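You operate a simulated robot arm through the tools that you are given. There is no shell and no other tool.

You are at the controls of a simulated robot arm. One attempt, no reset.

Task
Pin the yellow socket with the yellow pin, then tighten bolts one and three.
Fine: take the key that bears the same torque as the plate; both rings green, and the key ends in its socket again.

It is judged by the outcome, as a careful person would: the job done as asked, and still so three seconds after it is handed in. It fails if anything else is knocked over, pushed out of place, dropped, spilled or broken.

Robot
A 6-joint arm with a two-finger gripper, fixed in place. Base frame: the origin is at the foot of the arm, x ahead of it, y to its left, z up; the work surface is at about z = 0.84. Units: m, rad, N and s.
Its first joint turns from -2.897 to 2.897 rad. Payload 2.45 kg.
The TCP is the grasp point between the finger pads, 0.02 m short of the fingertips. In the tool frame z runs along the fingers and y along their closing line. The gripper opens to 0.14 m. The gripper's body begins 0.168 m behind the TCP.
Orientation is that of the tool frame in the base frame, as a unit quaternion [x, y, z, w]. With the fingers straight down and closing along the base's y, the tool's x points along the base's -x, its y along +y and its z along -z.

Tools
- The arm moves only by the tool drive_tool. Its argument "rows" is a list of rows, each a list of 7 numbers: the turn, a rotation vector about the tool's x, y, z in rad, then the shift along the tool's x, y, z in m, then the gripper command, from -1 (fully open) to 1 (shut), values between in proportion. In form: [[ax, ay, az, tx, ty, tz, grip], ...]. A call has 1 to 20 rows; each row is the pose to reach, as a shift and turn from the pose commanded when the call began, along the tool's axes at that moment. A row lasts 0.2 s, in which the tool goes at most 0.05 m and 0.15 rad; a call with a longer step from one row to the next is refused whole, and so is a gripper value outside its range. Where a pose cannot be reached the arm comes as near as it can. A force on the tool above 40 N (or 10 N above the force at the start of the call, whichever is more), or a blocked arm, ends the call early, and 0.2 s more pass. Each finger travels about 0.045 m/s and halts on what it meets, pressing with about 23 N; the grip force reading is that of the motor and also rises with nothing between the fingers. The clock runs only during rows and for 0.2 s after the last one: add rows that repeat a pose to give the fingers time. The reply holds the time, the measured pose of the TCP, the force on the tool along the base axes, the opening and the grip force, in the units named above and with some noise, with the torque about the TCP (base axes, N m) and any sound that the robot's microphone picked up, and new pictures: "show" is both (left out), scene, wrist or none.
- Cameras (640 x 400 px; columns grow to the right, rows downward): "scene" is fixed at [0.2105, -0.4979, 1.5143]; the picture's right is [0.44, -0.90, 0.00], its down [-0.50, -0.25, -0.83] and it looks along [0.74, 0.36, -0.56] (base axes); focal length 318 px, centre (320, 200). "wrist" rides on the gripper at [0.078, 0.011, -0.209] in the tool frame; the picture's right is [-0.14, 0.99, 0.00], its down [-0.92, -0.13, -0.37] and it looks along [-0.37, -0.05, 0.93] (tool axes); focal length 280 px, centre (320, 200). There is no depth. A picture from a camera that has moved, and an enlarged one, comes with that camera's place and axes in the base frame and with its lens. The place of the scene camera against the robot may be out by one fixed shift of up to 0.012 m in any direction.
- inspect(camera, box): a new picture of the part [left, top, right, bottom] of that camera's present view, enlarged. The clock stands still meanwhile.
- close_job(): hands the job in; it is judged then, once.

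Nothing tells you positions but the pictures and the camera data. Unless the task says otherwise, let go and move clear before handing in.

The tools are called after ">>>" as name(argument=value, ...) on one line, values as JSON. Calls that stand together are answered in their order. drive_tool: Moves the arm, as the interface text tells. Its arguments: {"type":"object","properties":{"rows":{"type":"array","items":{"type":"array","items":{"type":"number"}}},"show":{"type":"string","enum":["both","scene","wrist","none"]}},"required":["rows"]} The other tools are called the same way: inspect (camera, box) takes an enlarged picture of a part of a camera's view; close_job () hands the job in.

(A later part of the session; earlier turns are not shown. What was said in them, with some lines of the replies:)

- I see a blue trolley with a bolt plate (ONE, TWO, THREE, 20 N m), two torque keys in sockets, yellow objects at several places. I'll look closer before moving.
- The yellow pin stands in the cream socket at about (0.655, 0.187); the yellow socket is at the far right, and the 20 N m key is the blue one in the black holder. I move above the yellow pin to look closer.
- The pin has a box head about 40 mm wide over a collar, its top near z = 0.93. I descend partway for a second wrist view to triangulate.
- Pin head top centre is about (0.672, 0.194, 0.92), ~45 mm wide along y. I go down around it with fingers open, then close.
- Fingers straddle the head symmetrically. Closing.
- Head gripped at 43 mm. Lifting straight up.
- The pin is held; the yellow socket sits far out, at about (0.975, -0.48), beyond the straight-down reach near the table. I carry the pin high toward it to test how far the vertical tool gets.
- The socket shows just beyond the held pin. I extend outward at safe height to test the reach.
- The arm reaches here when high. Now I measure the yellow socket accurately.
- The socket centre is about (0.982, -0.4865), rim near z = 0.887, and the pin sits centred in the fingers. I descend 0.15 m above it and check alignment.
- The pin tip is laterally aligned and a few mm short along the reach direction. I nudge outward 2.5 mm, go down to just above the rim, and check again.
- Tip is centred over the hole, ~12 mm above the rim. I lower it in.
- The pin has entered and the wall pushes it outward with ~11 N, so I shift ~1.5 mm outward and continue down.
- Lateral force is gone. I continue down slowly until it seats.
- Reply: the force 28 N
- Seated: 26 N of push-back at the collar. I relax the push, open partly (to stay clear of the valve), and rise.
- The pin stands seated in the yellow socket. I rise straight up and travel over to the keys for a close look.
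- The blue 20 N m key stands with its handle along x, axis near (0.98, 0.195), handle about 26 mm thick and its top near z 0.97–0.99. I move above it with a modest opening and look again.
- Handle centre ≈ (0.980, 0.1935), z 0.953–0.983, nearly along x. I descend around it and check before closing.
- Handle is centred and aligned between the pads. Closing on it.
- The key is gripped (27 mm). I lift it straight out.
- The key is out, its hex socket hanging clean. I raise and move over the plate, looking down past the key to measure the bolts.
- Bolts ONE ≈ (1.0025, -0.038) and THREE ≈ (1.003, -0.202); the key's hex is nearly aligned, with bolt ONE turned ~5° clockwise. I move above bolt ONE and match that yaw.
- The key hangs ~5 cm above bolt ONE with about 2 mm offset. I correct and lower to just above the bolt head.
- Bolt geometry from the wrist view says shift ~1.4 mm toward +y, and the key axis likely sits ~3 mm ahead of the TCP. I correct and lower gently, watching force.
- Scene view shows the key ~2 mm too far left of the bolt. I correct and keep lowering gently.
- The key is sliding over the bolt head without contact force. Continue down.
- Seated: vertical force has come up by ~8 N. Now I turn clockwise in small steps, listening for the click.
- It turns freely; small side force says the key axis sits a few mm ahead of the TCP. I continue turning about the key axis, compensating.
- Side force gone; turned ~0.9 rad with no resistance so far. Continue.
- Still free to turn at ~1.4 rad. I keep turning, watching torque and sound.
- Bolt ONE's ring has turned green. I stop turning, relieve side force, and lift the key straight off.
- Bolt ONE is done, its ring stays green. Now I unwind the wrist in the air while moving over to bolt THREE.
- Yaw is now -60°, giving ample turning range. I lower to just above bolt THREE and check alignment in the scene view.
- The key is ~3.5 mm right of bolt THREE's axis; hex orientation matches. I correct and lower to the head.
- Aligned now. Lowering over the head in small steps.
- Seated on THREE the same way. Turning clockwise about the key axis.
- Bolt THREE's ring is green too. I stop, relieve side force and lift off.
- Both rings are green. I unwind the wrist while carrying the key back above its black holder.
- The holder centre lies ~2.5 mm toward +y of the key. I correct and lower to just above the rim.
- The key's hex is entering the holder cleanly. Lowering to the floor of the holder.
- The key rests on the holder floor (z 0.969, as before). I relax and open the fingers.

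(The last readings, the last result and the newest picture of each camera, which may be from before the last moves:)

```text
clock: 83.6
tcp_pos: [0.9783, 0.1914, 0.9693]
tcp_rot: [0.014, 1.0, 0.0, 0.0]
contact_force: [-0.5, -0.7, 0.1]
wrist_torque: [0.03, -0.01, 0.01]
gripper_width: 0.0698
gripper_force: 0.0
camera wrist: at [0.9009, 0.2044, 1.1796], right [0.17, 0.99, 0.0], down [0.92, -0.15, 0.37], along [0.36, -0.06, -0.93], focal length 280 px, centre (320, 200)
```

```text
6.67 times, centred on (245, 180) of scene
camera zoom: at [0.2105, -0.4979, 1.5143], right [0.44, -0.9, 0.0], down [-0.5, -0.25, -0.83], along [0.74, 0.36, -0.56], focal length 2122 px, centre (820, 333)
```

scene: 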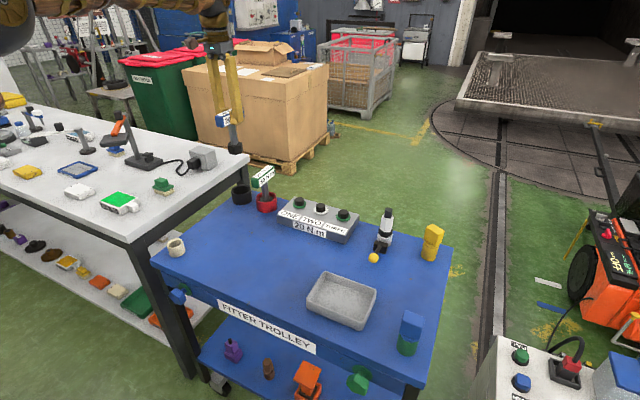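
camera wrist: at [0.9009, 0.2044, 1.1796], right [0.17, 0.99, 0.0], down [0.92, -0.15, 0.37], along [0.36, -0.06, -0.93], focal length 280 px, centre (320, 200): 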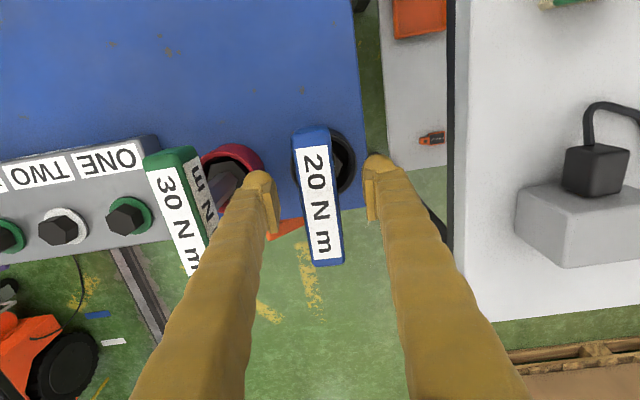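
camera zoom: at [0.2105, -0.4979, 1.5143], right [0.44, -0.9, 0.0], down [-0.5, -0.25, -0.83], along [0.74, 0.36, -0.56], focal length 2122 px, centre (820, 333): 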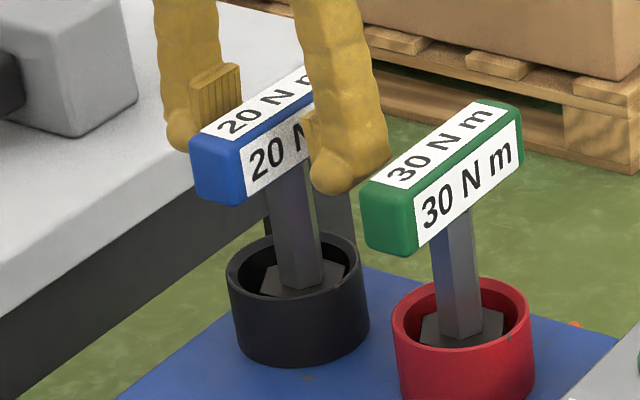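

The key stands in its holder. I rise clear and inspect the whole result.

>>> drive_tool(rows=[[0, 0, 0, 0, 0, -0.03, 0], [0, 0, 0, 0, 0, -0.07, 0], [0, 0, 0, 0, 0, -0.115, 0], [0, 0, 0, 0, 0, -0.16, 0], [0, 0, 0, 0, 0, -0.205, 0], [0, 0, 0, 0.04, 0, -0.23, 0], [0, 0, 0, 0.085, 0, -0.24, 0], [0, 0, 0, 0.13, 0, -0.25, 0], [0, 0, 0, 0.17, 0, -0.25, 0], [0, 0, 0, 0.17, 0, -0.25, 0]])

>>> inspect(camera="scene", box=[220, 140, 380, 240])

>>> inspect(camera="scene", box=[415, 220, 450, 265])

```text
clock: 85.8
tcp_pos: [0.8084, 0.1965, 1.2197]
tcp_rot: [0.015, 1.0, 0.0, 0.0]
contact_force: [-0.3, 0.4, 0.1]
wrist_torque: [0.0, 0.01, 0.0]
gripper_width: 0.0701
gripper_force: 0.1
camera wrist: at [0.7298, 0.2088, 1.4296], right [0.17, 0.99, 0.0], down [0.92, -0.15, 0.37], along [0.36, -0.06, -0.93], focal length 280 px, centre (320, 200)
```

scene: 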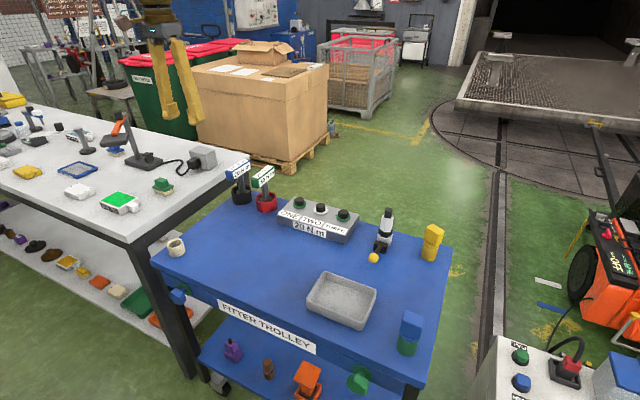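
wrist: 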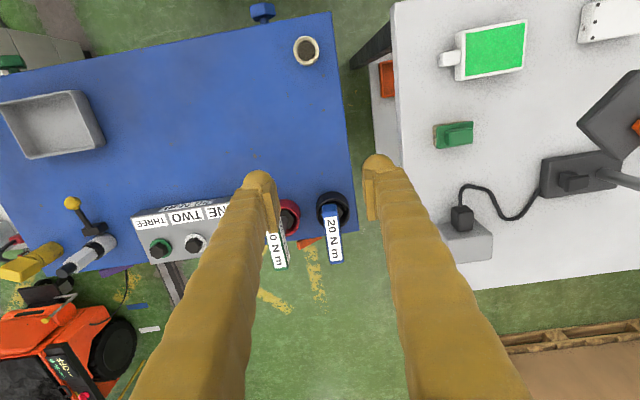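

```text
4.00 times, centred on (300, 190) of scene
camera zoom: at [0.2105, -0.4979, 1.5143], right [0.44, -0.9, 0.0], down [-0.5, -0.25, -0.83], along [0.74, 0.36, -0.56], focal length 1274 px, centre (400, 240)
```

zoom: 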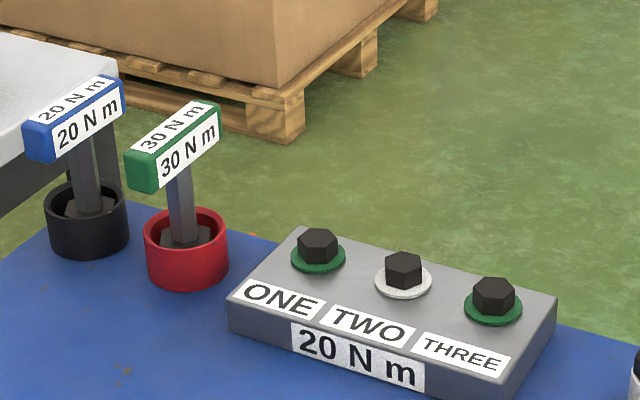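

```text
8.89 times, centred on (432, 242) of scene
camera zoom: at [0.2105, -0.4979, 1.5143], right [0.44, -0.9, 0.0], down [-0.5, -0.25, -0.83], along [0.74, 0.36, -0.56], focal length 2830 px, centre (-680, -178)
```

zoom: 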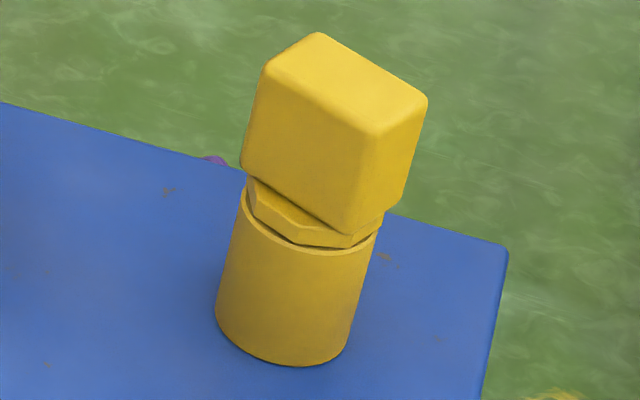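

Everything checks out. The yellow pin is seated in the yellow socket, and rings ONE and THREE are green while TWO is untouched. The 20 N m key is back in its black holder and the arm is clear, so I am handing the job in.

>>> close_job()

```text
The job is handed in.
```

The job is handed in. The last pictures show it as you asked:

- **Pin:** the yellow pin stands in the yellow socket, with its collar down at the rim. It stopped against about 26 N when I pushed it in, and it stayed put after I let go.
- **Bolts:** I tightened one and three with the 20 N m key, the same torque as the plate. Each took a little under half a turn, and both rings turned green and stayed green after the key came off. Bolt two was not touched.
- **Key:** it is back in its black socket, resting at the same height and angle as at the start.

I saw nothing else moved or knocked over. The gripper was open and clear of the trolley at hand-in. The microphone reported no click on either bolt, so I went by the rings turning green.
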